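You operate a simulated robot arm through the tools that you are given. There is no shell and no other tool.

You run a simulated robot arm. Do the job below in one go: nothing can be reset, and whatever is moved stays where it is left.

JOB
Drain the filter bowl into the steel cup and put the cup back.
Fine: cup under the filter drain, open it till the bowl is empty, shut it; no water beside the cup; open no other valve, leave the regulator. Set down upright: steel cup.

Only the result counts: the job must be done as asked and must still hold three seconds after the hand-in. Knocking over, shifting, dropping, spilling or breaking anything else fails it.

ROBOT AND FRAMES
A 7-joint arm with a three-finger gripper, fixed in place. Base frame: the origin is at the foot of the arm, x ahead of it, y to its left, z up. Units: m, rad, N and s.
Its first joint turns from -2.897 to 2.897 rad. Payload 2.69 kg.
The tool frame sits at the grasp point between the pads (the TCP): z along the fingers, y along the line on which they close. The tips reach 0.03 m beyond it. The gripper opens to 0.128 m. The gripper's body begins 0.117 m behind the TCP.
Orientation is that of the tool frame in the base frame, as a unit quaternion [x, y, z, w]. With the fingers straight down and closing along the base's y, the tool's x points along the base's -x, its y along +y and its z along -z.

CONTROLS
- The arm moves only by the tool nudge_tool. Its argument "increments" is a list of rows, each a list of 3 entries, a list of its own where there are three numbers: the shift along the tool's x, y, z in m, then the turn, a rotation vector about the tool's x, y, z in rad, then the opening, from 0 (shut) to 1 (fully open). In form: [[[tx, ty, tz], [wx, wy, wz], grip], ...]. A call has 1 to 20 rows; each row is the pose to reach, as a shift and turn from the pose commanded when the call began, along the tool's axes at that moment. A row lasts 0.2 s, in which the tool goes at most 0.05 m and 0.15 rad; a call with a longer step from one row to the next is refused whole, and so is a gripper value outside its range. Where a pose cannot be reached the arm comes as near as it can. A force on the tool above 40 N (or 10 N above the force at the start of the call, whichever is more), or a blocked arm, ends the call early, and 0.2 s more pass. Each finger halts on what it meets, pressing with about 36 N; the grip force reading is that of the motor and also rises with nothing between the fingers. The clock runs only during rows and for 0.2 s after the last one: add rows that repeat a pose to give the fingers time. It gives the time, the measured TCP pose, the force on the tool (base axes), the opening and the grip force at its end, in the units of the frame above (readings bear some noise), with the torque about the TCP (base axes, N m) and any sound that the robot's microphone picked up.
- Cameras (640 x 400 px; columns grow to the right, rows downward): "scene" is fixed at [0.4032, -0.6523, 1.5501]; the picture's right is [0.83, -0.56, 0.00], its down [-0.25, -0.37, -0.90] and it looks along [0.50, 0.74, -0.44] (base axes); focal length 331 px, centre (320, 200). "wrist" rides on the gripper at [0.058, 0.054, -0.131] in the tool frame; the picture's right is [-0.68, 0.74, 0.00], its down [-0.62, -0.57, -0.55] and it looks along [-0.40, -0.37, 0.84] (tool axes); focal length 234 px, centre (320, 200). There is no depth. A picture from a camera that has moved, and an enlarged one, comes with that camera's place and axes in the base frame and with its lens. The place of the scene camera against the robot may be out by one fixed shift of up to 0.012 m in any direction.
- capture(camera): a new picture of that camera. No time passes.
- slide_trunk(by): slides the trunk up (or, below 0, down) by that many m; the arm rides with it, the base frame stays. It gives what a move gives, with no picture.
- enlarge(camera, box): a new picture of the part [left, top, right, bottom] of that camera's present view, enlarged. No time passes.
- hand_in(): hands the job in; it is judged then, once.

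Places have to be worked out from the pictures, the camera data and where the tool is seen. Open the gripper and draw the arm clear of the work before you hand the job in, unless the task says otherwise.

The tools are called after "Emit:" by a JSON object that holds its "name" and its "arguments". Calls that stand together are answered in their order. nudge_tool: Moves the arm, as the interface text tells. Its arguments: {"type":"object","properties":{"increments":{"type":"array"}},"required":["increments"]} The other tools are called the same way: slide_trunk (by) slides the trunk up or down; capture (camera) takes a picture; enlarge (camera, box) takes an enlarged picture of a part of a camera's view; hand_in () hands the job in.

At the start:

```text
clock: 0.0
tool_pos: [0.6253, 0.229, 1.2364]
ee_rot: [0.0, 1.0, 0.0, 0.0]
ft_force: [0.0, 0.5, 0.3]
moment: [0.0, -0.01, 0.03]
gripper_width: 0.1281
grasp_force: 0.0
trunk travel left (down, up): [-0.15, 0.2]
```

scene: 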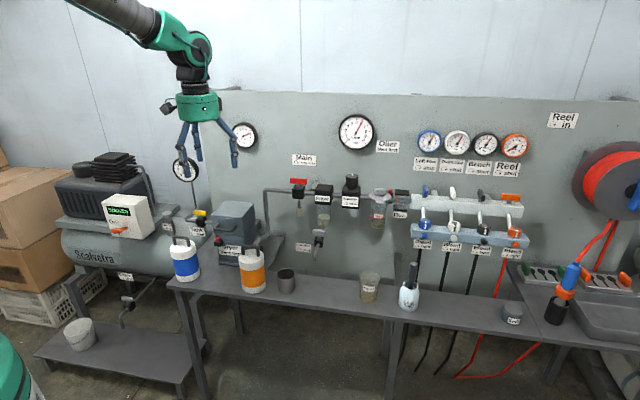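
wrist: 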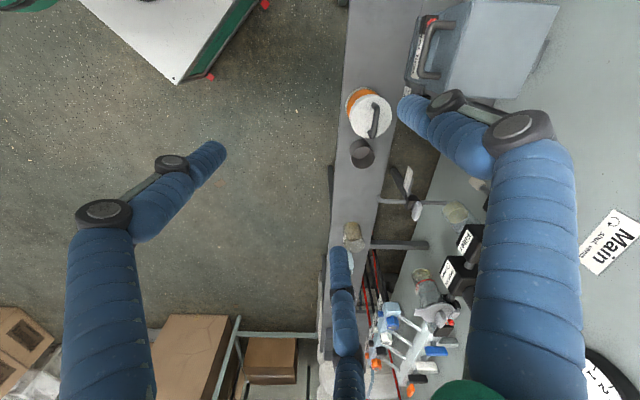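

The bench, air line and cups are visible but small. I enlarge the scene picture around the filter and the cups to read the labels.

Emit:
{"name": "enlarge", "arguments": {"camera": "scene", "box": [260, 160, 420, 260]}}

Emit:
{"name": "enlarge", "arguments": {"camera": "scene", "box": [150, 200, 310, 300]}}

Emit:
{"name": "enlarge", "arguments": {"camera": "scene", "box": [330, 240, 530, 365]}}

Emit:
{"name": "enlarge", "arguments": {"camera": "scene", "box": [20, 240, 220, 365]}}

Emit:
{"name": "enlarge", "arguments": {"camera": "wrist", "box": [320, 60, 500, 260]}}

```text
4.00 times, centred on (340, 210) of scene
camera zoom: at [0.4032, -0.6523, 1.5501], right [0.83, -0.56, 0.0], down [-0.25, -0.37, -0.9], along [0.5, 0.74, -0.44], focal length 1326 px, centre (240, 160)
```

zoom: 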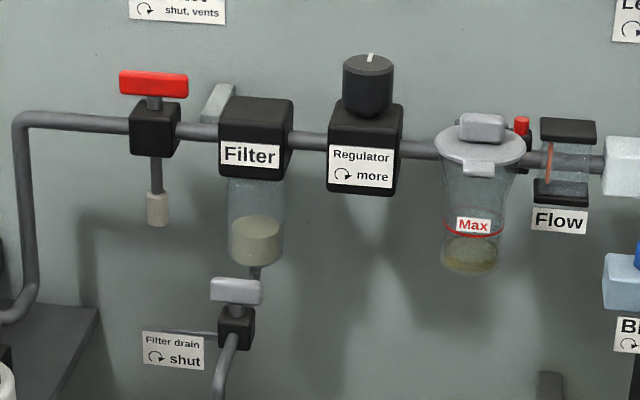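

```text
4.00 times, centred on (230, 250) of scene
camera zoom: at [0.4032, -0.6523, 1.5501], right [0.83, -0.56, 0.0], down [-0.25, -0.37, -0.9], along [0.5, 0.74, -0.44], focal length 1326 px, centre (680, 0)
```

zoom: 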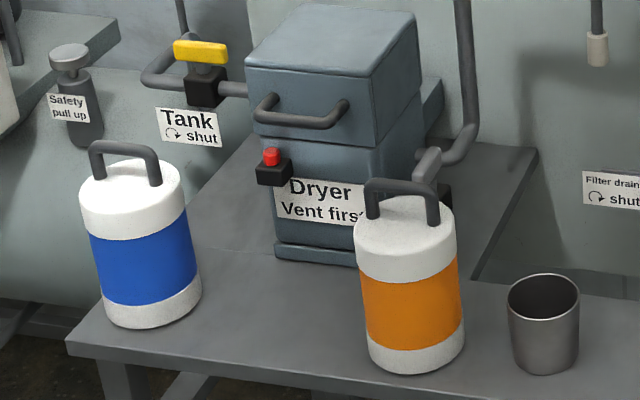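

```text
3.20 times, centred on (430, 302) of scene
camera zoom: at [0.4032, -0.6523, 1.5501], right [0.83, -0.56, 0.0], down [-0.25, -0.37, -0.9], along [0.5, 0.74, -0.44], focal length 1060 px, centre (-32, -128)
```

zoom: 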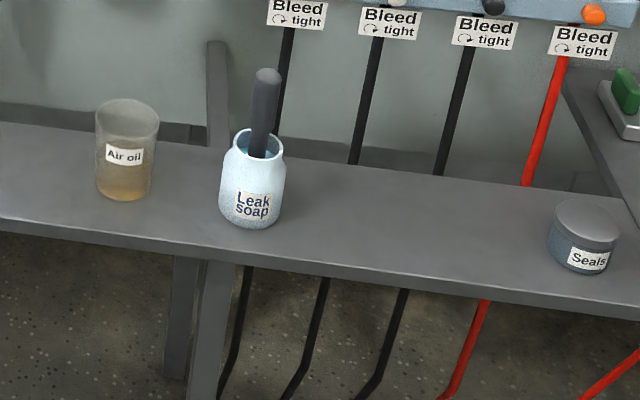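

```text
3.20 times, centred on (120, 302) of scene
camera zoom: at [0.4032, -0.6523, 1.5501], right [0.83, -0.56, 0.0], down [-0.25, -0.37, -0.9], along [0.5, 0.74, -0.44], focal length 1060 px, centre (960, -128)
```

zoom: 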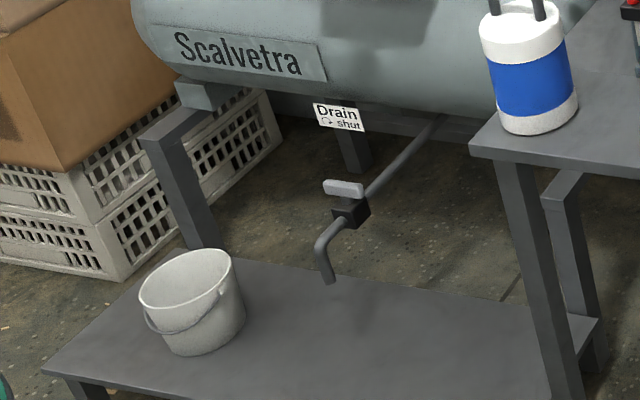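

```text
2.00 times, centred on (410, 160) of wrist
camera zoom: at [0.566, 0.2831, 1.3678], right [0.68, 0.74, 0.0], down [0.62, -0.57, 0.55], along [0.4, -0.37, -0.84], focal length 468 px, centre (140, 280)
```

zoom: 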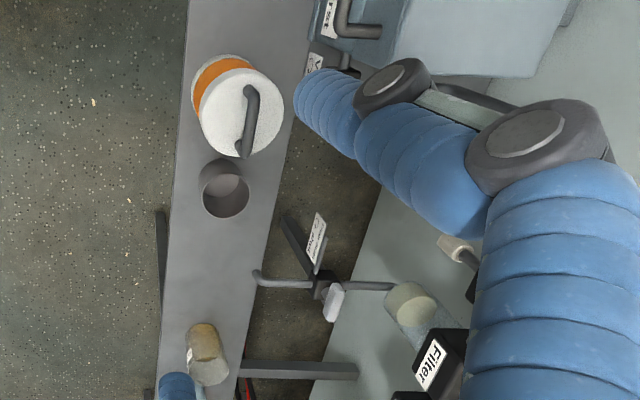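

The drain's spout is half hidden, and its position over the bench decides where the cup goes. I zoom on the drain and on the hand.

Emit:
{"name": "enlarge", "arguments": {"camera": "scene", "box": [280, 220, 360, 270]}}

Emit:
{"name": "enlarge", "arguments": {"camera": "scene", "box": [264, 250, 344, 300]}}

Emit:
{"name": "enlarge", "arguments": {"camera": "wrist", "box": [340, 120, 468, 200]}}

Emit:
{"name": "enlarge", "arguments": {"camera": "wrist", "box": [340, 180, 468, 260]}}

Emit:
{"name": "enlarge", "arguments": {"camera": "scene", "box": [140, 70, 268, 190]}}

```text
8.00 times, centred on (320, 245) of scene
camera zoom: at [0.4032, -0.6523, 1.5501], right [0.83, -0.56, 0.0], down [-0.25, -0.37, -0.9], along [0.5, 0.74, -0.44], focal length 2651 px, centre (320, -160)
```

zoom: 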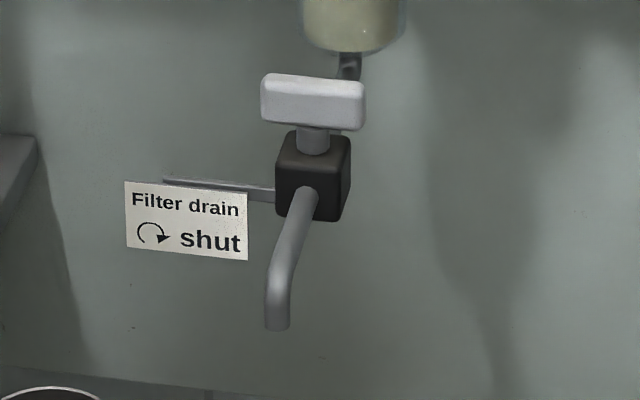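

```text
8.00 times, centred on (304, 275) of scene
camera zoom: at [0.4032, -0.6523, 1.5501], right [0.83, -0.56, 0.0], down [-0.25, -0.37, -0.9], along [0.5, 0.74, -0.44], focal length 2651 px, centre (448, -400)
```

zoom: 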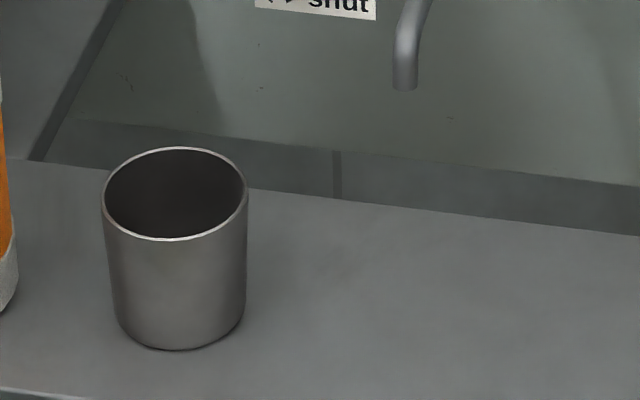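

```text
5.00 times, centred on (404, 160) of wrist
camera zoom: at [0.566, 0.2831, 1.3678], right [0.68, 0.74, 0.0], down [0.62, -0.57, 0.55], along [0.4, -0.37, -0.84], focal length 1171 px, centre (-100, 400)
```

zoom: 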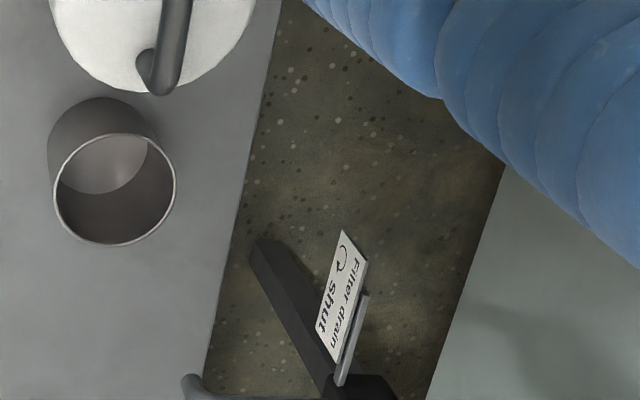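

```text
5.00 times, centred on (404, 220) of wrist
camera zoom: at [0.566, 0.2831, 1.3678], right [0.68, 0.74, 0.0], down [0.62, -0.57, 0.55], along [0.4, -0.37, -0.84], focal length 1171 px, centre (-100, 100)
```

zoom: 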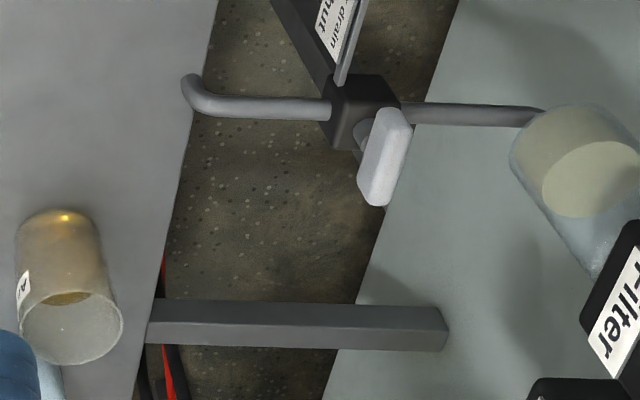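

```text
3.33 times, centred on (204, 130) of scene
camera zoom: at [0.4032, -0.6523, 1.5501], right [0.83, -0.56, 0.0], down [-0.25, -0.37, -0.9], along [0.5, 0.74, -0.44], focal length 1105 px, centre (707, 433)
```

zoom: 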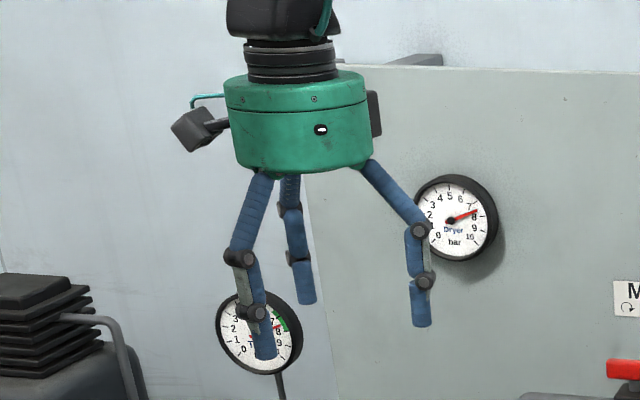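

Estimates so far, in the base frame: cup about (0.83, 0.20) on a bench at z≈0.70, spout tip about (0.93, 0.167, 0.815), drain handle about (0.99, 0.227, 0.885). The hand looks three-fingered, so I close it in free air to see how it really moves.

Emit:
{"name": "nudge_tool", "arguments": {"increments": [[[0, 0, 0], [0, 0, 0], 0], [[0, 0, 0], [0, 0, 0], 0], [[0, 0, 0], [0, 0, 0], 0], [[0, 0, 0], [0, 0, 0], 0], [[0, 0, 0], [0, 0, 0], 0]]}}

Emit:
{"name": "capture", "arguments": {"camera": "wrist"}}

Emit:
{"name": "enlarge", "arguments": {"camera": "scene", "box": [140, 70, 268, 190]}}

```text
clock: 1.2
tool_pos: [0.6242, 0.2278, 1.2365]
ee_rot: [0.0, 1.0, 0.0, 0.0]
ft_force: [-0.1, 0.0, -0.2]
moment: [-0.02, -0.02, -0.01]
gripper_width: 0.0021
grasp_force: 31.9
trunk travel left (down, up): [-0.15, 0.2]
```

```text
taken
camera wrist: at [0.566, 0.2831, 1.3677], right [0.68, 0.74, 0.0], down [0.62, -0.57, 0.55], along [0.4, -0.37, -0.84], focal length 234 px, centre (320, 200)
```

wrist: 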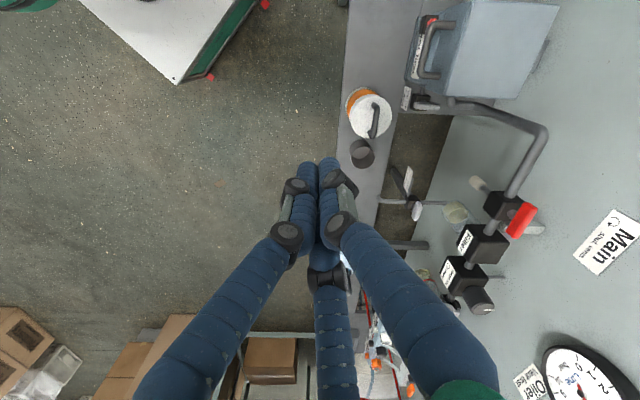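

```text
3.33 times, centred on (204, 130) of scene
camera zoom: at [0.4032, -0.6523, 1.5501], right [0.83, -0.56, 0.0], down [-0.25, -0.37, -0.9], along [0.5, 0.74, -0.44], focal length 1105 px, centre (707, 433)
```

zoom: 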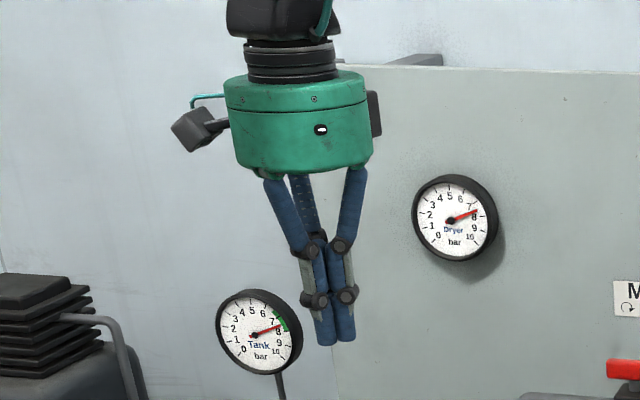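

Whatever the fingers look like, they close symmetrically on the axis. I bring the hand to a view pose in front of the cup, yawed about 40° and pitched 35° below horizontal, because the spout sits right above the cup's target spot and a top grasp can't go there.

Emit:
{"name": "nudge_tool", "arguments": {"increments": [[[-0.008, -0.0134, 0.0376], [-0.0335, -0.0919, -0.0643], 0.75], [[-0.016, -0.0268, 0.0752], [-0.0669, -0.1839, -0.1286], 0.75], [[-0.024, -0.0402, 0.1128], [-0.1004, -0.2758, -0.1928], 0.75], [[-0.032, -0.0536, 0.1504], [-0.1338, -0.3677, -0.2571], 0.75], [[-0.04, -0.067, 0.188], [-0.1673, -0.4597, -0.3214], 0.75], [[-0.048, -0.0804, 0.2256], [-0.2008, -0.5516, -0.3857], 0.75], [[-0.056, -0.0938, 0.2632], [-0.2342, -0.6435, -0.45], 0.75], [[-0.064, -0.1072, 0.3008], [-0.2677, -0.7354, -0.5142], 0.75], [[-0.072, -0.1206, 0.3384], [-0.3011, -0.8274, -0.5785], 0.75], [[-0.08, -0.134, 0.376], [-0.3346, -0.9193, -0.6428], 0.75], [[-0.08, -0.134, 0.376], [-0.3346, -0.9193, -0.6428], 0.75]]}}

Emit:
{"name": "capture", "arguments": {"camera": "wrist"}}

Emit:
{"name": "capture", "arguments": {"camera": "scene"}}

```text
clock: 3.6
tool_pos: [0.7061, 0.095, 0.8608]
ee_rot: [-0.304, 0.833, 0.158, 0.434]
ft_force: [-0.2, -0.1, 0.1]
moment: [0.06, 0.0, 0.07]
gripper_width: 0.0958
grasp_force: 0.0
trunk travel left (down, up): [-0.15, 0.2]
```

```text
taken
camera wrist: at [0.5634, 0.0462, 0.8885], right [-0.18, 0.81, 0.55], down [0.29, -0.5, 0.82], along [0.94, 0.3, -0.15], focal length 234 px, centre (320, 200)
```

wrist: 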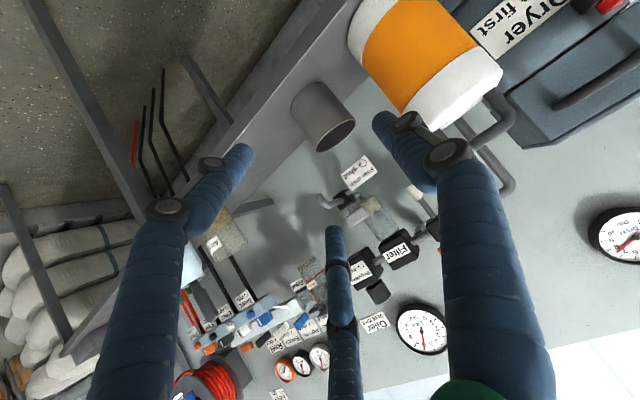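

```text
taken
```

scene: 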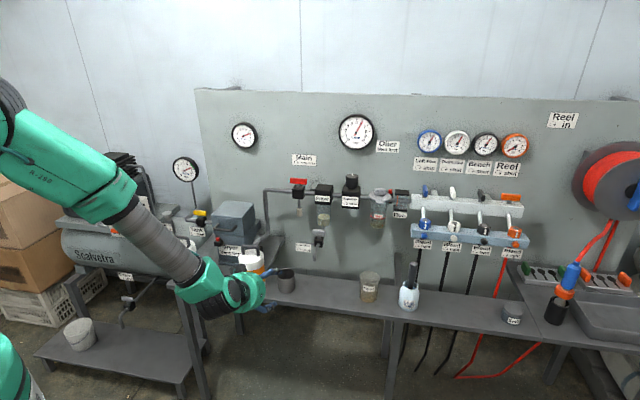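

The pose is reached and the cup, spout and handle are in view. I enlarge to measure them.

Emit:
{"name": "enlarge", "arguments": {"camera": "wrist", "box": [272, 70, 400, 150]}}

Emit:
{"name": "enlarge", "arguments": {"camera": "wrist", "box": [300, 150, 428, 230]}}

Emit:
{"name": "enlarge", "arguments": {"camera": "scene", "box": [230, 240, 330, 302]}}

```text
5.00 times, centred on (336, 110) of wrist
camera zoom: at [0.5634, 0.0462, 0.8885], right [-0.18, 0.81, 0.55], down [0.29, -0.5, 0.82], along [0.94, 0.3, -0.15], focal length 1171 px, centre (240, 650)
```

zoom: 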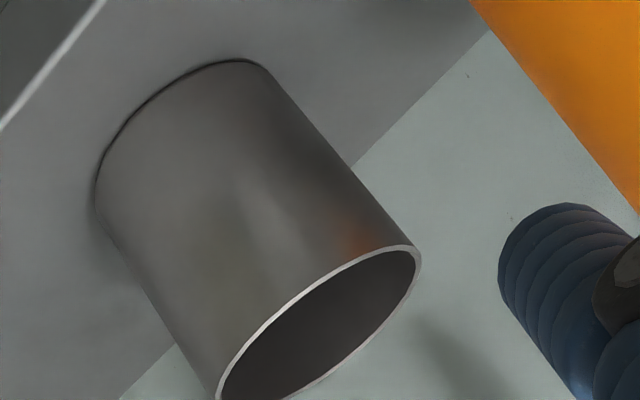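

```text
5.00 times, centred on (364, 190) of wrist
camera zoom: at [0.5634, 0.0462, 0.8885], right [-0.18, 0.81, 0.55], down [0.29, -0.5, 0.82], along [0.94, 0.3, -0.15], focal length 1171 px, centre (100, 250)
```

zoom: 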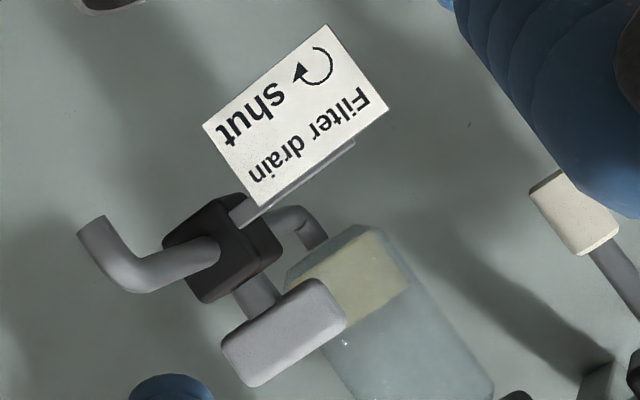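

```text
6.40 times, centred on (280, 271) of scene
camera zoom: at [0.4032, -0.6523, 1.5501], right [0.83, -0.56, 0.0], down [-0.25, -0.37, -0.9], along [0.5, 0.74, -0.44], focal length 2121 px, centre (576, -254)
```

zoom: 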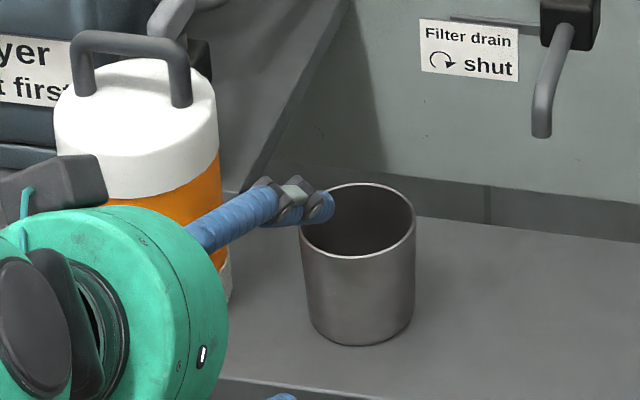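

Both wrist views agree: cup rim centre (0.825, 0.200, 0.783), bench at about z=0.719, and spout tip (0.929, 0.167, 0.82), with about 4 cm of bench behind it. I advance along the tool axis partway, with the fingers straddling the cup, and check.

Emit:
{"name": "nudge_tool", "arguments": {"increments": [[[-0.0007, 0.001, 0.03], [0, 0, 0], 0.75], [[-0.0013, 0.002, 0.06], [0, 0, 0], 0.75], [[-0.002, 0.003, 0.09], [0, 0, 0], 0.75], [[-0.0026, 0.0037, 0.125], [0, 0, 0], 0.75]]}}

Emit:
{"name": "capture", "arguments": {"camera": "wrist"}}

Emit:
{"name": "enlarge", "arguments": {"camera": "scene", "box": [220, 230, 340, 305]}}

```text
clock: 4.6
tool_pos: [0.7842, 0.1634, 0.7915]
ee_rot: [-0.304, 0.833, 0.159, 0.434]
ft_force: [-0.7, 0.0, 1.0]
moment: [0.01, 0.02, 0.0]
gripper_width: 0.0958
grasp_force: 0.0
trunk travel left (down, up): [-0.15, 0.2]
```

```text
taken
camera wrist: at [0.6413, 0.115, 0.8196], right [-0.18, 0.81, 0.55], down [0.29, -0.5, 0.82], along [0.94, 0.3, -0.15], focal length 234 px, centre (320, 200)
```

wrist: 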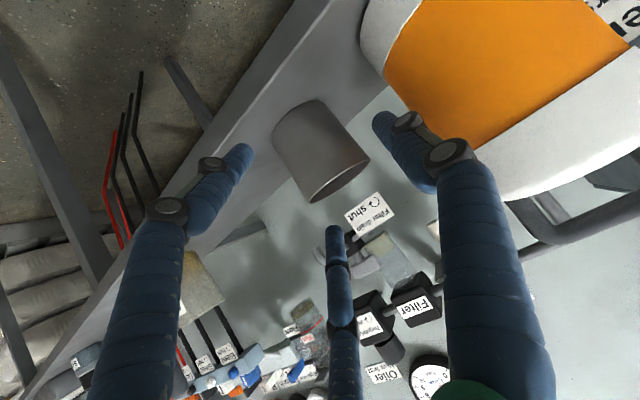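

```text
5.33 times, centred on (280, 268) of scene
camera zoom: at [0.4032, -0.6523, 1.5501], right [0.83, -0.56, 0.0], down [-0.25, -0.37, -0.9], along [0.5, 0.74, -0.44], focal length 1768 px, centre (533, -160)
```

zoom: 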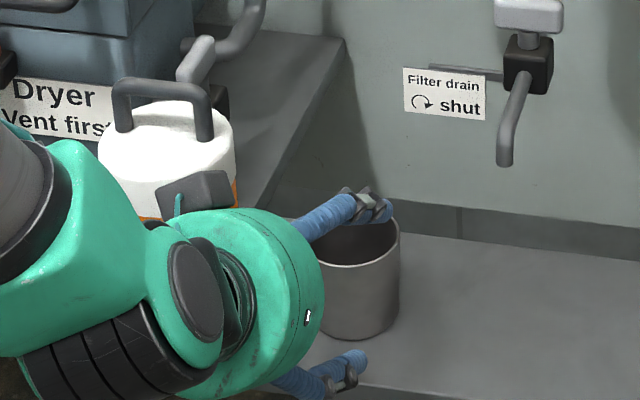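

The cup is centred between the fingers. I advance the remaining 7 cm in small steps while watching the force.

Emit:
{"name": "nudge_tool", "arguments": {"increments": [[[0, 0, 0.012], [0, 0, 0], 0.75], [[0, 0, 0.024], [0, 0, 0], 0.75], [[0, 0, 0.036], [0, 0, 0], 0.75]]}}

Emit:
{"name": "capture", "arguments": {"camera": "wrist"}}

Emit:
{"name": "enlarge", "arguments": {"camera": "scene", "box": [220, 230, 340, 305]}}

```text
clock: 5.4
tool_pos: [0.8075, 0.1824, 0.7723]
ee_rot: [-0.304, 0.834, 0.158, 0.433]
ft_force: [-0.2, -1.2, 1.9]
moment: [-0.15, -0.02, 0.01]
gripper_width: 0.0987
grasp_force: 0.0
trunk travel left (down, up): [-0.15, 0.2]
```

```text
taken
camera wrist: at [0.6642, 0.1353, 0.7996], right [-0.18, 0.81, 0.55], down [0.29, -0.5, 0.82], along [0.94, 0.3, -0.15], focal length 234 px, centre (320, 200)
```

wrist: 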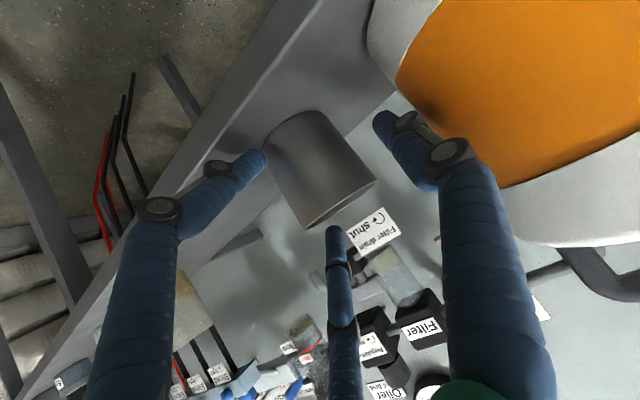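

```text
5.33 times, centred on (280, 268) of scene
camera zoom: at [0.4032, -0.6523, 1.5501], right [0.83, -0.56, 0.0], down [-0.25, -0.37, -0.9], along [0.5, 0.74, -0.44], focal length 1768 px, centre (533, -160)
```

zoom: 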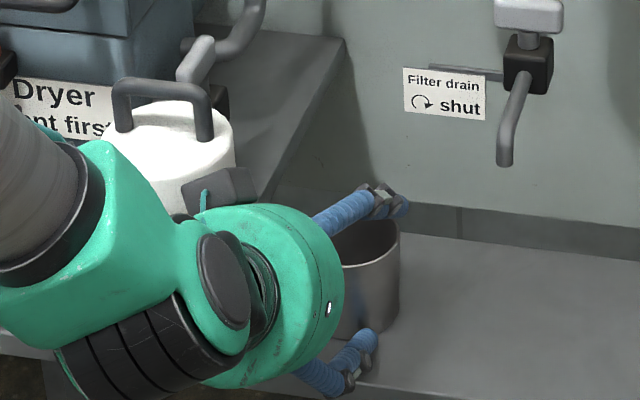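

The opening widened and a small force and moment appeared: the lower of the three fingers touched the bench, so all three fingers are physical. A top-down three-finger grasp suits the cup instead, and the spout pipe can pass between the two rear fingers. I back straight out and lift.

Emit:
{"name": "nudge_tool", "arguments": {"increments": [[[0, 0, -0.03], [0, 0, 0], 0.75], [[0, 0, -0.07], [0, 0, 0], 0.75], [[0, 0, -0.115], [0, 0, 0], 0.75], [[0, 0, -0.16], [0, 0, 0], 0.75], [[-0.0328, 0, -0.183], [0, 0, 0], 0.75], [[-0.0655, 0, -0.2059], [0, 0, 0], 0.75], [[-0.0983, 0, -0.2288], [0, 0, 0], 0.75], [[-0.0983, 0, -0.2288], [0, 0, 0], 0.75]]}}

Emit:
{"name": "capture", "arguments": {"camera": "wrist"}}

Emit:
{"name": "enlarge", "arguments": {"camera": "scene", "box": [220, 230, 340, 305]}}

```text
clock: 7.2
tool_pos: [0.7024, 0.1028, 0.9846]
ee_rot: [-0.304, 0.833, 0.158, 0.434]
ft_force: [-0.6, -0.2, 0.0]
moment: [0.0, 0.01, -0.05]
gripper_width: 0.096
grasp_force: 0.1
trunk travel left (down, up): [-0.15, 0.2]
```

```text
taken
camera wrist: at [0.5604, 0.0537, 1.0107], right [-0.18, 0.81, 0.55], down [0.29, -0.49, 0.82], along [0.94, 0.31, -0.15], focal length 234 px, centre (320, 200)
```

wrist: 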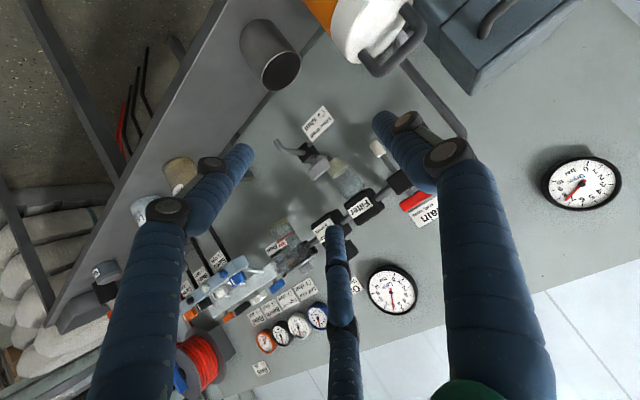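

```text
5.33 times, centred on (280, 268) of scene
camera zoom: at [0.4032, -0.6523, 1.5501], right [0.83, -0.56, 0.0], down [-0.25, -0.37, -0.9], along [0.5, 0.74, -0.44], focal length 1768 px, centre (533, -160)
```

zoom: 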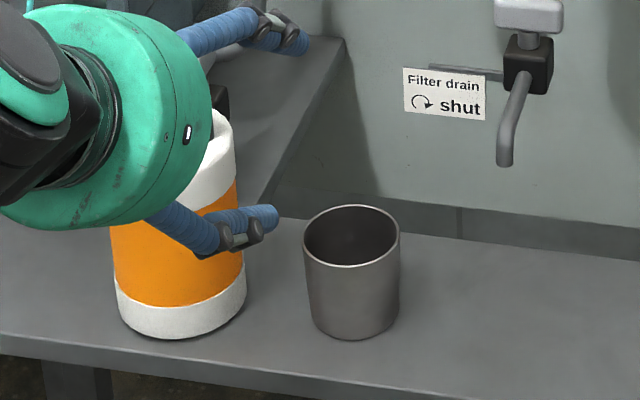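

The cup hasn't moved. I use this view to measure the drain fittings and label plate, so I know the clearances for a vertical hand.

Emit:
{"name": "enlarge", "arguments": {"camera": "wrist", "box": [260, 90, 388, 170]}}

Emit:
{"name": "enlarge", "arguments": {"camera": "wrist", "box": [300, 150, 428, 230]}}

Emit:
{"name": "enlarge", "arguments": {"camera": "wrist", "box": [220, 0, 428, 130]}}

```text
5.00 times, centred on (324, 130) of wrist
camera zoom: at [0.5604, 0.0537, 1.0107], right [-0.18, 0.81, 0.55], down [0.29, -0.49, 0.82], along [0.94, 0.31, -0.15], focal length 1171 px, centre (300, 550)
```

zoom: 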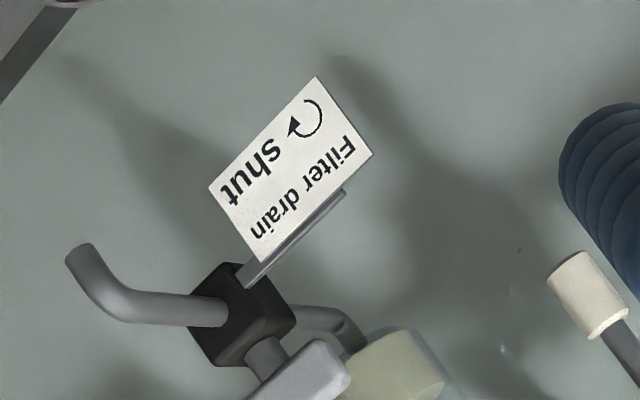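

```text
5.00 times, centred on (364, 190) of wrist
camera zoom: at [0.5604, 0.0537, 1.0107], right [-0.18, 0.81, 0.55], down [0.29, -0.49, 0.82], along [0.94, 0.31, -0.15], focal length 1171 px, centre (100, 250)
```

zoom: 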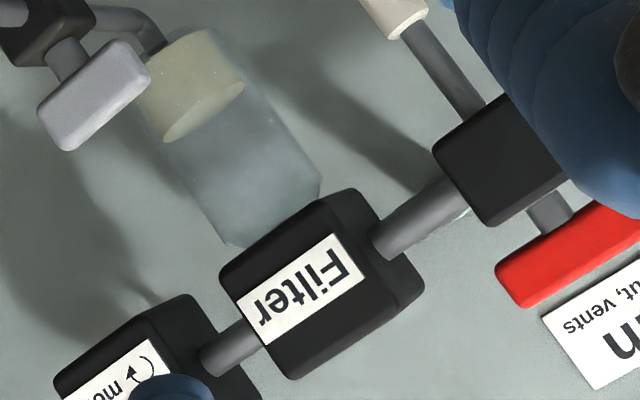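

```text
3.08 times, centred on (324, 65) of wrist
camera zoom: at [0.5604, 0.0537, 1.0107], right [-0.18, 0.81, 0.55], down [0.29, -0.49, 0.82], along [0.94, 0.31, -0.15], focal length 720 px, centre (308, 615)
```

zoom: 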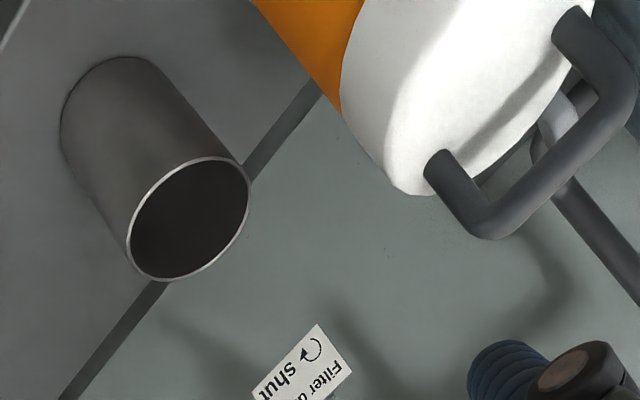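

The positions are confirmed: rim centre (0.825, 0.200, 0.783), spout tip (0.929, 0.168, 0.821), drain handle (0.986, 0.228, 0.887). I turn the hand straight down, with its single finger to the front and two to the rear, so the camera sits on the right-front side away from the bottle.

Emit:
{"name": "nudge_tool", "arguments": {"increments": [[[0, 0, 0], [-0.0575, 0.0509, -0.1106], 0.78], [[0, 0, 0], [-0.115, 0.1018, -0.2211], 0.78], [[0, 0, 0], [-0.1725, 0.1527, -0.3317], 0.78], [[0, 0, 0], [-0.23, 0.2037, -0.4422], 0.78], [[0, 0, 0], [-0.2876, 0.2546, -0.5528], 0.78], [[0, 0, 0], [-0.3451, 0.3055, -0.6633], 0.78], [[0, 0, 0], [-0.4026, 0.3564, -0.7739], 0.78], [[0, 0, 0], [-0.4601, 0.4073, -0.8845], 0.78], [[0, 0, 0], [-0.5176, 0.4582, -0.995], 0.78], [[0, 0, 0], [-0.5751, 0.5091, -1.1056], 0.78], [[0, 0, 0], [-0.6327, 0.5601, -1.2161], 0.78], [[0, 0, 0], [-0.6902, 0.611, -1.3267], 0.78], [[0, 0, 0], [-0.7477, 0.6619, -1.4372], 0.78], [[0, 0, 0], [-0.8052, 0.7128, -1.5478], 0.78], [[0, 0, 0], [-0.8052, 0.7128, -1.5478], 0.78], [[0, 0, 0], [-0.8052, 0.7128, -1.5478], 0.78]]}}

Emit:
{"name": "capture", "arguments": {"camera": "wrist"}}

Emit:
{"name": "capture", "arguments": {"camera": "scene"}}

```text
clock: 10.6
tool_pos: [0.7047, 0.0987, 0.9827]
ee_rot: [0.93, -0.367, -0.001, -0.001]
ft_force: [1.0, -0.5, 0.1]
moment: [0.0, 0.01, -0.05]
gripper_width: 0.1002
grasp_force: 0.1
trunk travel left (down, up): [-0.15, 0.2]
```

```text
taken
camera wrist: at [0.7098, 0.021, 1.1133], right [-1.0, -0.08, 0.0], down [-0.07, 0.83, 0.55], along [-0.04, 0.55, -0.84], focal length 234 px, centre (320, 200)
```

wrist: 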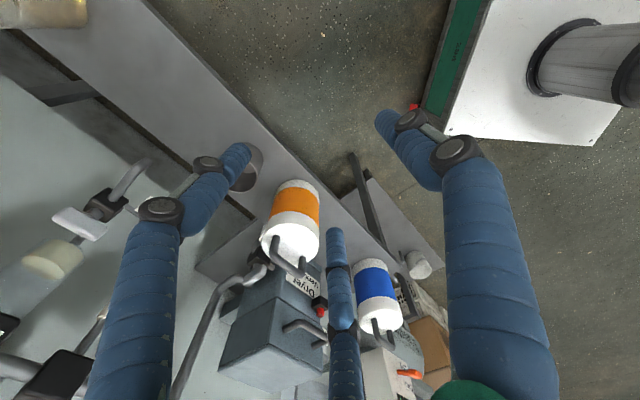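

```text
taken
```

scene: 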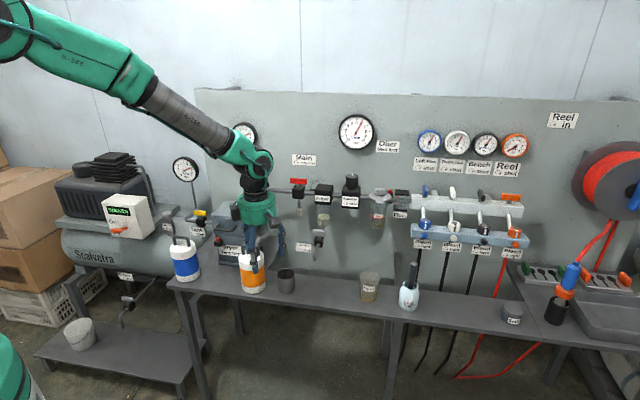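

The hand is now vertical with the wanted finger layout. I move to above the cup, about 0.15 m over its rim, and check centring.

Emit:
{"name": "nudge_tool", "arguments": {"increments": [[[0.0038, -0.0312, 0.005], [0, 0, 0], 0.78], [[0.0075, -0.0624, 0.01], [0, 0, 0], 0.78], [[0.0113, -0.0935, 0.02], [0, 0, 0], 0.78], [[0.015, -0.1247, 0.035], [0, 0, 0], 0.78], [[0.0188, -0.1559, 0.05], [0, 0, 0], 0.78], [[0.0188, -0.1559, 0.05], [0, 0, 0], 0.78]]}}

Emit:
{"name": "capture", "arguments": {"camera": "wrist"}}

Emit:
{"name": "enlarge", "arguments": {"camera": "scene", "box": [200, 180, 360, 300]}}

```text
clock: 12.0
tool_pos: [0.8247, 0.2016, 0.9321]
ee_rot: [0.93, -0.367, -0.001, 0.001]
ft_force: [0.0, 0.1, -0.6]
moment: [-0.03, 0.03, 0.0]
gripper_width: 0.0998
grasp_force: 0.0
trunk travel left (down, up): [-0.15, 0.2]
```

```text
taken
camera wrist: at [0.8309, 0.1234, 1.0614], right [-1.0, -0.08, 0.0], down [-0.06, 0.83, 0.55], along [-0.04, 0.55, -0.84], focal length 234 px, centre (320, 200)
```

wrist: 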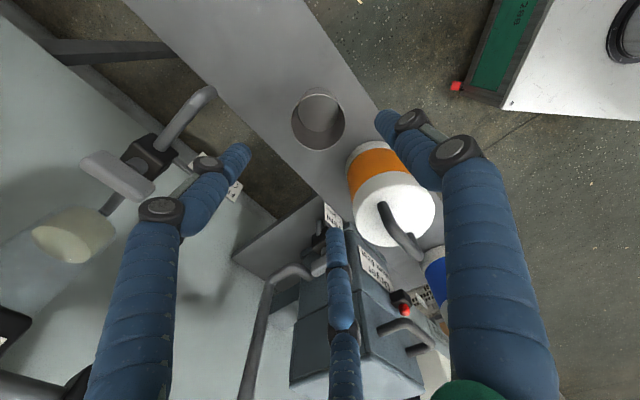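

```text
3.33 times, centred on (280, 240) of scene
camera zoom: at [0.4032, -0.6523, 1.5501], right [0.83, -0.56, 0.0], down [-0.25, -0.37, -0.9], along [0.5, 0.74, -0.44], focal length 1105 px, centre (453, 67)
```

zoom: 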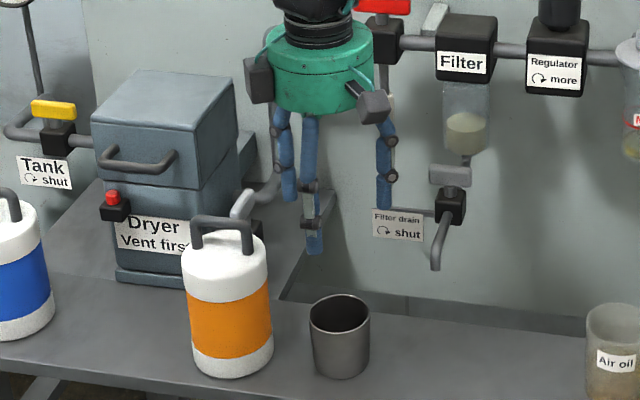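

The cup is close to centred. I enlarge the cup and the bench nearby to refine the centring before going down.

Emit:
{"name": "enlarge", "arguments": {"camera": "wrist", "box": [256, 72, 384, 152]}}

Emit:
{"name": "enlarge", "arguments": {"camera": "wrist", "box": [80, 70, 240, 170]}}

```text
5.00 times, centred on (320, 112) of wrist
camera zoom: at [0.8309, 0.1234, 1.0614], right [-1.0, -0.08, 0.0], down [-0.06, 0.83, 0.55], along [-0.04, 0.55, -0.84], focal length 1171 px, centre (320, 640)
```

zoom: 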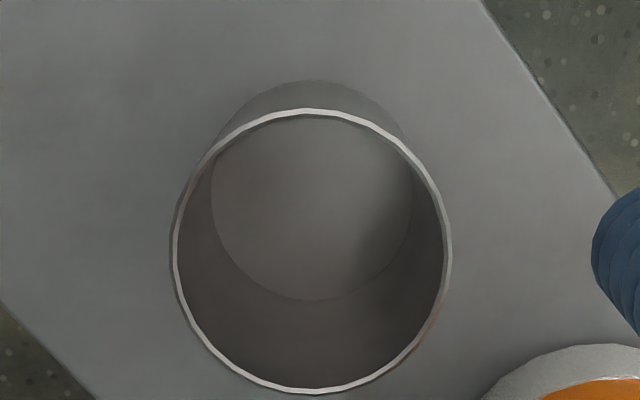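

```text
4.00 times, centred on (160, 120) of wrist
camera zoom: at [0.8309, 0.1234, 1.0614], right [-1.0, -0.08, 0.0], down [-0.06, 0.83, 0.55], along [-0.04, 0.55, -0.84], focal length 937 px, centre (960, 520)
```

zoom: 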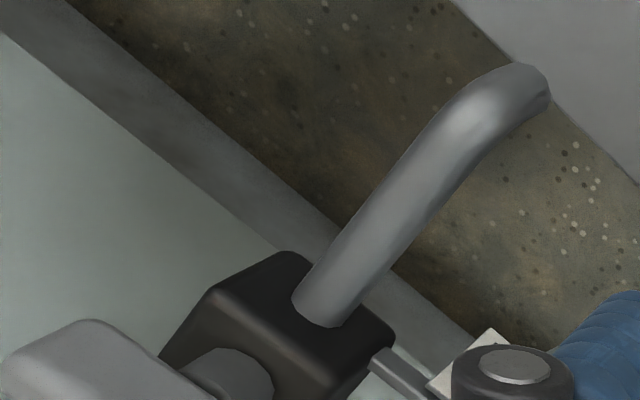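

The rim centre refines to about (0.826, 0.1985). I descend vertically so that TCP is at rim height, with the tips 30 mm below the rim, still open.

Emit:
{"name": "nudge_tool", "arguments": {"increments": [[[0.0025, 0.0004, 0.035], [0, 0, 0], 0.78], [[0.0025, 0.0004, 0.07], [0, 0, 0], 0.78], [[0.0025, 0.0004, 0.1], [0, 0, 0], 0.78], [[0.0025, 0.0004, 0.125], [0, 0, 0], 0.78], [[0.0025, 0.0004, 0.149], [0, 0, 0], 0.78], [[0.0025, 0.0004, 0.149], [0, 0, 0], 0.78]]}}

Emit:
{"name": "capture", "arguments": {"camera": "wrist"}}

Emit:
{"name": "enlarge", "arguments": {"camera": "scene", "box": [200, 200, 360, 300]}}

```text
clock: 13.4
tool_pos: [0.8261, 0.1975, 0.785]
ee_rot: [0.93, -0.367, 0.0, 0.0]
ft_force: [0.5, -0.1, -0.3]
moment: [-0.03, 0.06, -0.01]
gripper_width: 0.1
grasp_force: 0.1
trunk travel left (down, up): [-0.15, 0.2]
```

```text
taken
camera wrist: at [0.8328, 0.1189, 0.9152], right [-1.0, -0.08, 0.0], down [-0.06, 0.83, 0.55], along [-0.04, 0.55, -0.84], focal length 234 px, centre (320, 200)
```

wrist: 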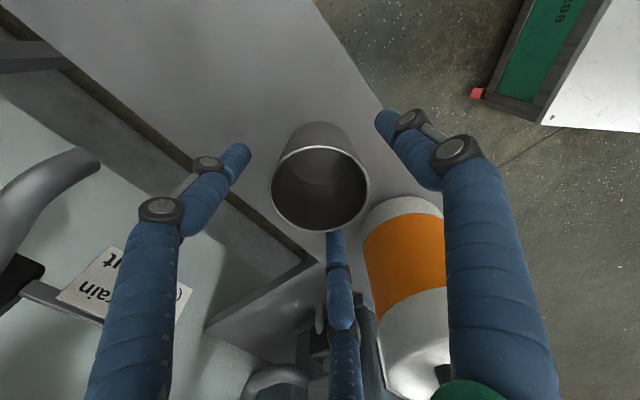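

```text
4.00 times, centred on (280, 250) of scene
camera zoom: at [0.4032, -0.6523, 1.5501], right [0.83, -0.56, 0.0], down [-0.25, -0.37, -0.9], along [0.5, 0.74, -0.44], focal length 1326 px, centre (480, 0)
```

zoom: 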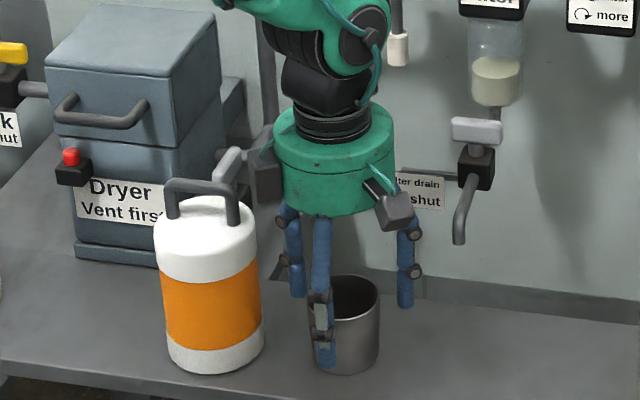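

The cup sits between all three fingers and nothing is touched. I close the gripper on it.

Emit:
{"name": "nudge_tool", "arguments": {"increments": [[[0, 0, 0], [0, 0, 0], 0.6], [[0, 0, 0], [0, 0, 0], 0.5], [[0, 0, 0], [0, 0, 0], 0.4], [[0, 0, 0], [0, 0, 0], 0.3], [[0, 0, 0], [0, 0, 0], 0.3]]}}

Emit:
{"name": "capture", "arguments": {"camera": "wrist"}}

Emit:
{"name": "enlarge", "arguments": {"camera": "scene", "box": [200, 200, 360, 300]}}

```text
clock: 14.6
tool_pos: [0.8264, 0.1981, 0.7836]
ee_rot: [0.93, -0.367, 0.0, -0.001]
ft_force: [1.0, -0.6, 0.3]
moment: [0.02, 0.02, 0.02]
gripper_width: 0.062
grasp_force: 17.6
trunk travel left (down, up): [-0.15, 0.2]
```

```text
taken
camera wrist: at [0.8325, 0.1189, 0.9157], right [-1.0, -0.08, 0.0], down [-0.06, 0.83, 0.55], along [-0.04, 0.55, -0.84], focal length 234 px, centre (320, 200)
```

wrist: 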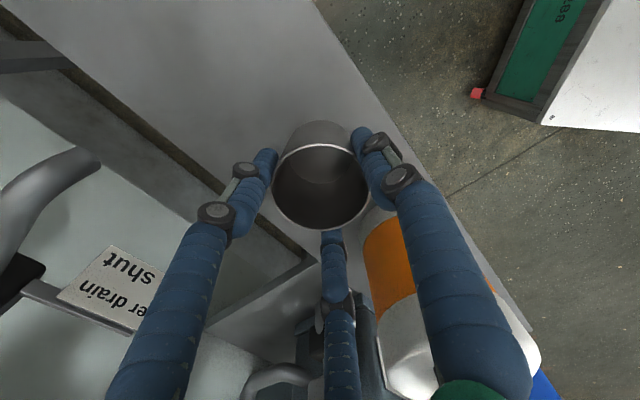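

```text
4.00 times, centred on (280, 250) of scene
camera zoom: at [0.4032, -0.6523, 1.5501], right [0.83, -0.56, 0.0], down [-0.25, -0.37, -0.9], along [0.5, 0.74, -0.44], focal length 1326 px, centre (480, 0)
```

zoom: 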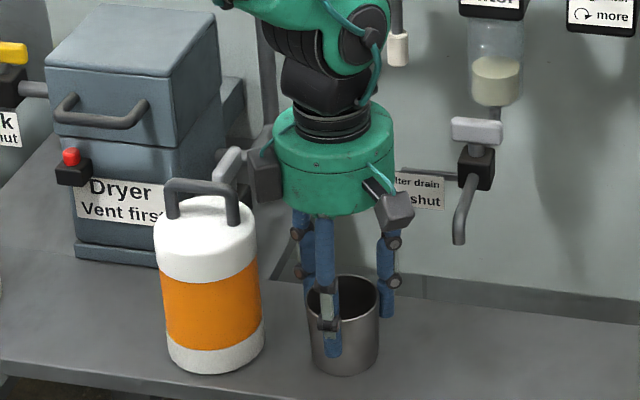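

The cup is held at 62 mm. I raise the grip to full force, lift 12 mm, draw toward the front by 3 cm, and check it hangs level.

Emit:
{"name": "nudge_tool", "arguments": {"increments": [[[0, 0, 0], [0, 0, 0], 0.0], [[0, 0, 0], [0, 0, 0], 0.0], [[0, 0, -0.006], [0, 0, 0], 0.0], [[0, 0, -0.012], [0, 0, 0], 0.0], [[0, 0.015, -0.012], [0, 0, 0], 0.0], [[0, 0.03, -0.012], [0, 0, 0], 0.0], [[0, 0.03, -0.012], [0, 0, 0], 0.0]]}}

Emit:
{"name": "capture", "arguments": {"camera": "wrist"}}

Emit:
{"name": "enlarge", "arguments": {"camera": "scene", "box": [220, 220, 350, 301]}}

```text
clock: 16.2
tool_pos: [0.8057, 0.1758, 0.796]
ee_rot: [0.931, -0.366, 0.001, 0.0]
ft_force: [-0.5, -0.9, -1.3]
moment: [-0.01, -0.04, 0.02]
gripper_width: 0.0612
grasp_force: 35.7
trunk travel left (down, up): [-0.15, 0.2]
```

```text
taken
camera wrist: at [0.8107, 0.0976, 0.9272], right [-1.0, -0.08, 0.0], down [-0.06, 0.83, 0.55], along [-0.04, 0.55, -0.84], focal length 234 px, centre (320, 200)
```

wrist: 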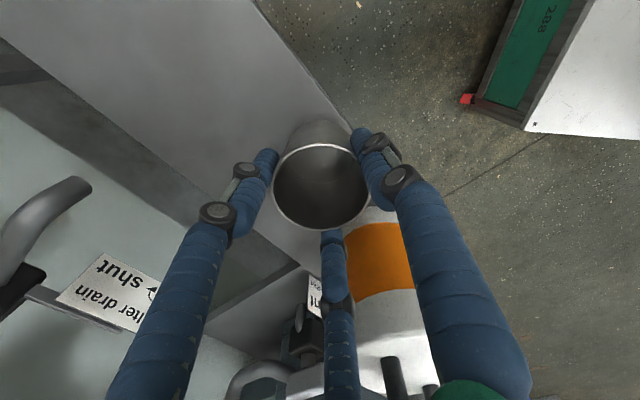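

```text
4.92 times, centred on (285, 260) of scene
camera zoom: at [0.4032, -0.6523, 1.5501], right [0.83, -0.56, 0.0], down [-0.25, -0.37, -0.9], along [0.5, 0.74, -0.44], focal length 1632 px, centre (492, -98)
```

zoom: 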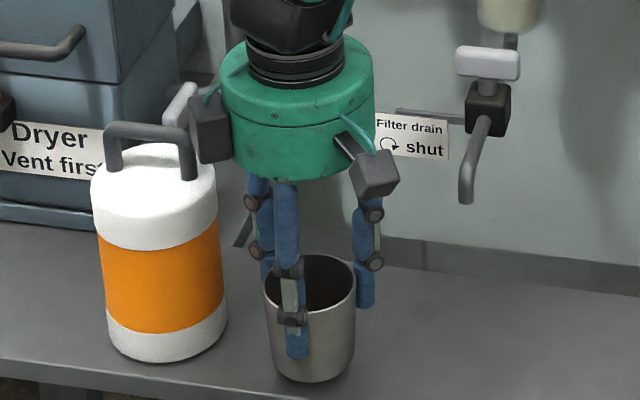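

The cup is held level and clear. I move along the bench to the front of the spout, then look before sliding in.

Emit:
{"name": "nudge_tool", "arguments": {"increments": [[[0.02, 0, 0], [0, 0, 0], 0.0], [[0.04, 0, 0], [0, 0, 0], 0.0], [[0.06, 0, 0], [0, 0, 0], 0.0], [[0.08, 0, 0], [0, 0, 0], 0.0], [[0.0954, 0, 0], [0, 0, 0], 0.0], [[0.0954, 0, 0], [0, 0, 0], 0.0]]}}

Emit:
{"name": "capture", "arguments": {"camera": "wrist"}}

Emit:
{"name": "enlarge", "arguments": {"camera": "scene", "box": [256, 210, 384, 290]}}

```text
clock: 17.6
tool_pos: [0.8755, 0.1103, 0.7956]
ee_rot: [0.93, -0.367, 0.0, 0.001]
ft_force: [-0.1, 0.9, -0.3]
moment: [0.02, 0.01, 0.02]
gripper_width: 0.0613
grasp_force: 36.4
trunk travel left (down, up): [-0.15, 0.2]
```

```text
taken
camera wrist: at [0.8816, 0.0313, 0.9264], right [-1.0, -0.08, 0.0], down [-0.06, 0.83, 0.55], along [-0.04, 0.55, -0.84], focal length 234 px, centre (320, 200)
```

wrist: 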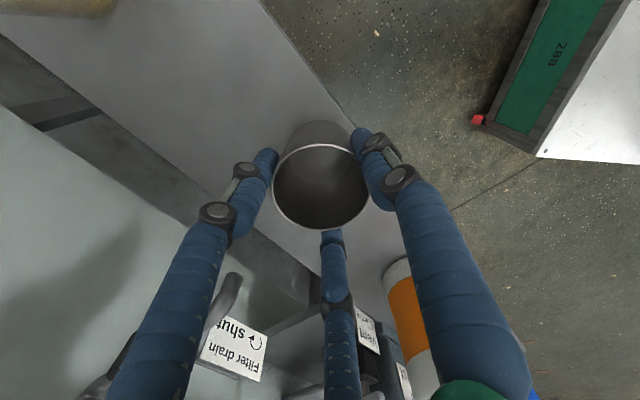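

```text
5.00 times, centred on (320, 250) of scene
camera zoom: at [0.4032, -0.6523, 1.5501], right [0.83, -0.56, 0.0], down [-0.25, -0.37, -0.9], along [0.5, 0.74, -0.44], focal length 1657 px, centre (320, -50)
```

zoom: 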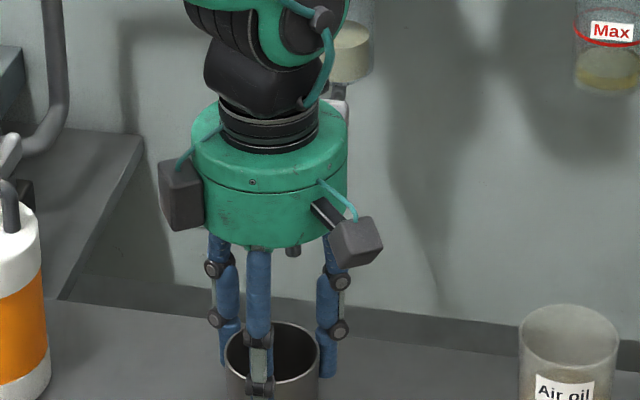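

The spout tip is seen straight behind the hand, between the two rear fingers. I slide the cup in toward the wall slowly.

Emit:
{"name": "nudge_tool", "arguments": {"increments": [[[0, -0.015, 0], [0, 0, 0], 0.0], [[0, -0.03, 0], [0, 0, 0], 0.0], [[0, -0.045, 0], [0, 0, 0], 0.0], [[0, -0.056, 0], [0, 0, 0], 0.0]]}}

Emit:
{"name": "capture", "arguments": {"camera": "wrist"}}

Emit:
{"name": "enlarge", "arguments": {"camera": "scene", "box": [256, 210, 384, 290]}}

```text
clock: 18.6
tool_pos: [0.9132, 0.1508, 0.7953]
ee_rot: [0.931, -0.366, 0.0, 0.0]
ft_force: [0.5, -0.2, -0.4]
moment: [0.01, -0.01, 0.02]
gripper_width: 0.0616
grasp_force: 36.5
trunk travel left (down, up): [-0.15, 0.2]
```

```text
taken
camera wrist: at [0.9192, 0.0732, 0.9257], right [-1.0, -0.08, 0.0], down [-0.07, 0.83, 0.55], along [-0.04, 0.55, -0.84], focal length 234 px, centre (320, 200)
```

wrist: 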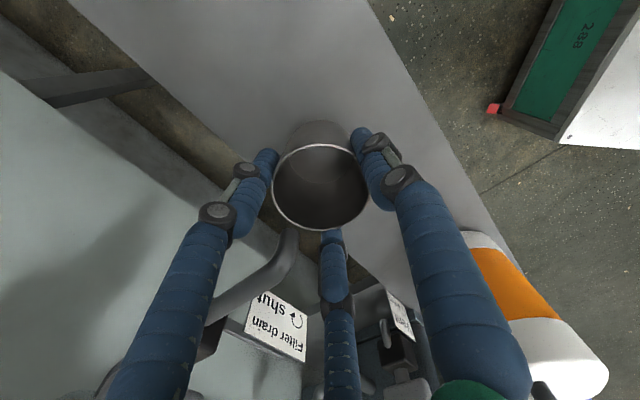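

```text
5.00 times, centred on (320, 250) of scene
camera zoom: at [0.4032, -0.6523, 1.5501], right [0.83, -0.56, 0.0], down [-0.25, -0.37, -0.9], along [0.5, 0.74, -0.44], focal length 1657 px, centre (320, -50)
```

zoom: 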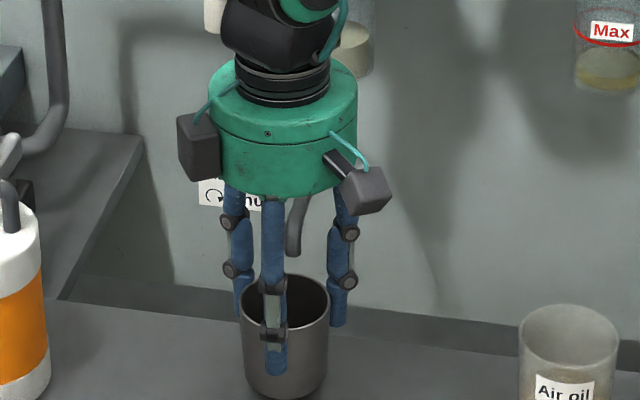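

The spout is passing between the rear fingers as planned. I enlarge to check its lateral alignment over the cup.

Emit:
{"name": "enlarge", "arguments": {"camera": "wrist", "box": [200, 170, 360, 270]}}

Emit:
{"name": "enlarge", "arguments": {"camera": "scene", "box": [290, 240, 354, 290]}}

```text
4.00 times, centred on (280, 220) of wrist
camera zoom: at [0.9192, 0.0732, 0.9257], right [-1.0, -0.08, 0.0], down [-0.07, 0.83, 0.55], along [-0.04, 0.55, -0.84], focal length 937 px, centre (480, 120)
```

zoom: 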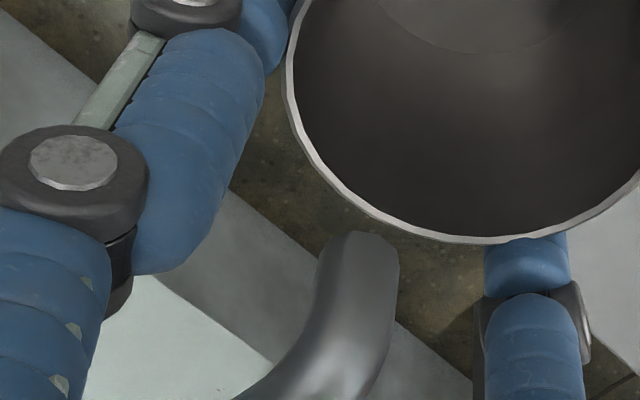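

```text
8.00 times, centred on (322, 265) of scene
camera zoom: at [0.4032, -0.6523, 1.5501], right [0.83, -0.56, 0.0], down [-0.25, -0.37, -0.9], along [0.5, 0.74, -0.44], focal length 2651 px, centre (304, -320)
```

zoom: 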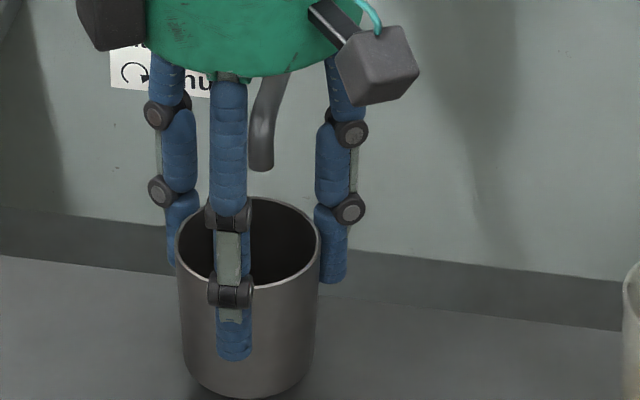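

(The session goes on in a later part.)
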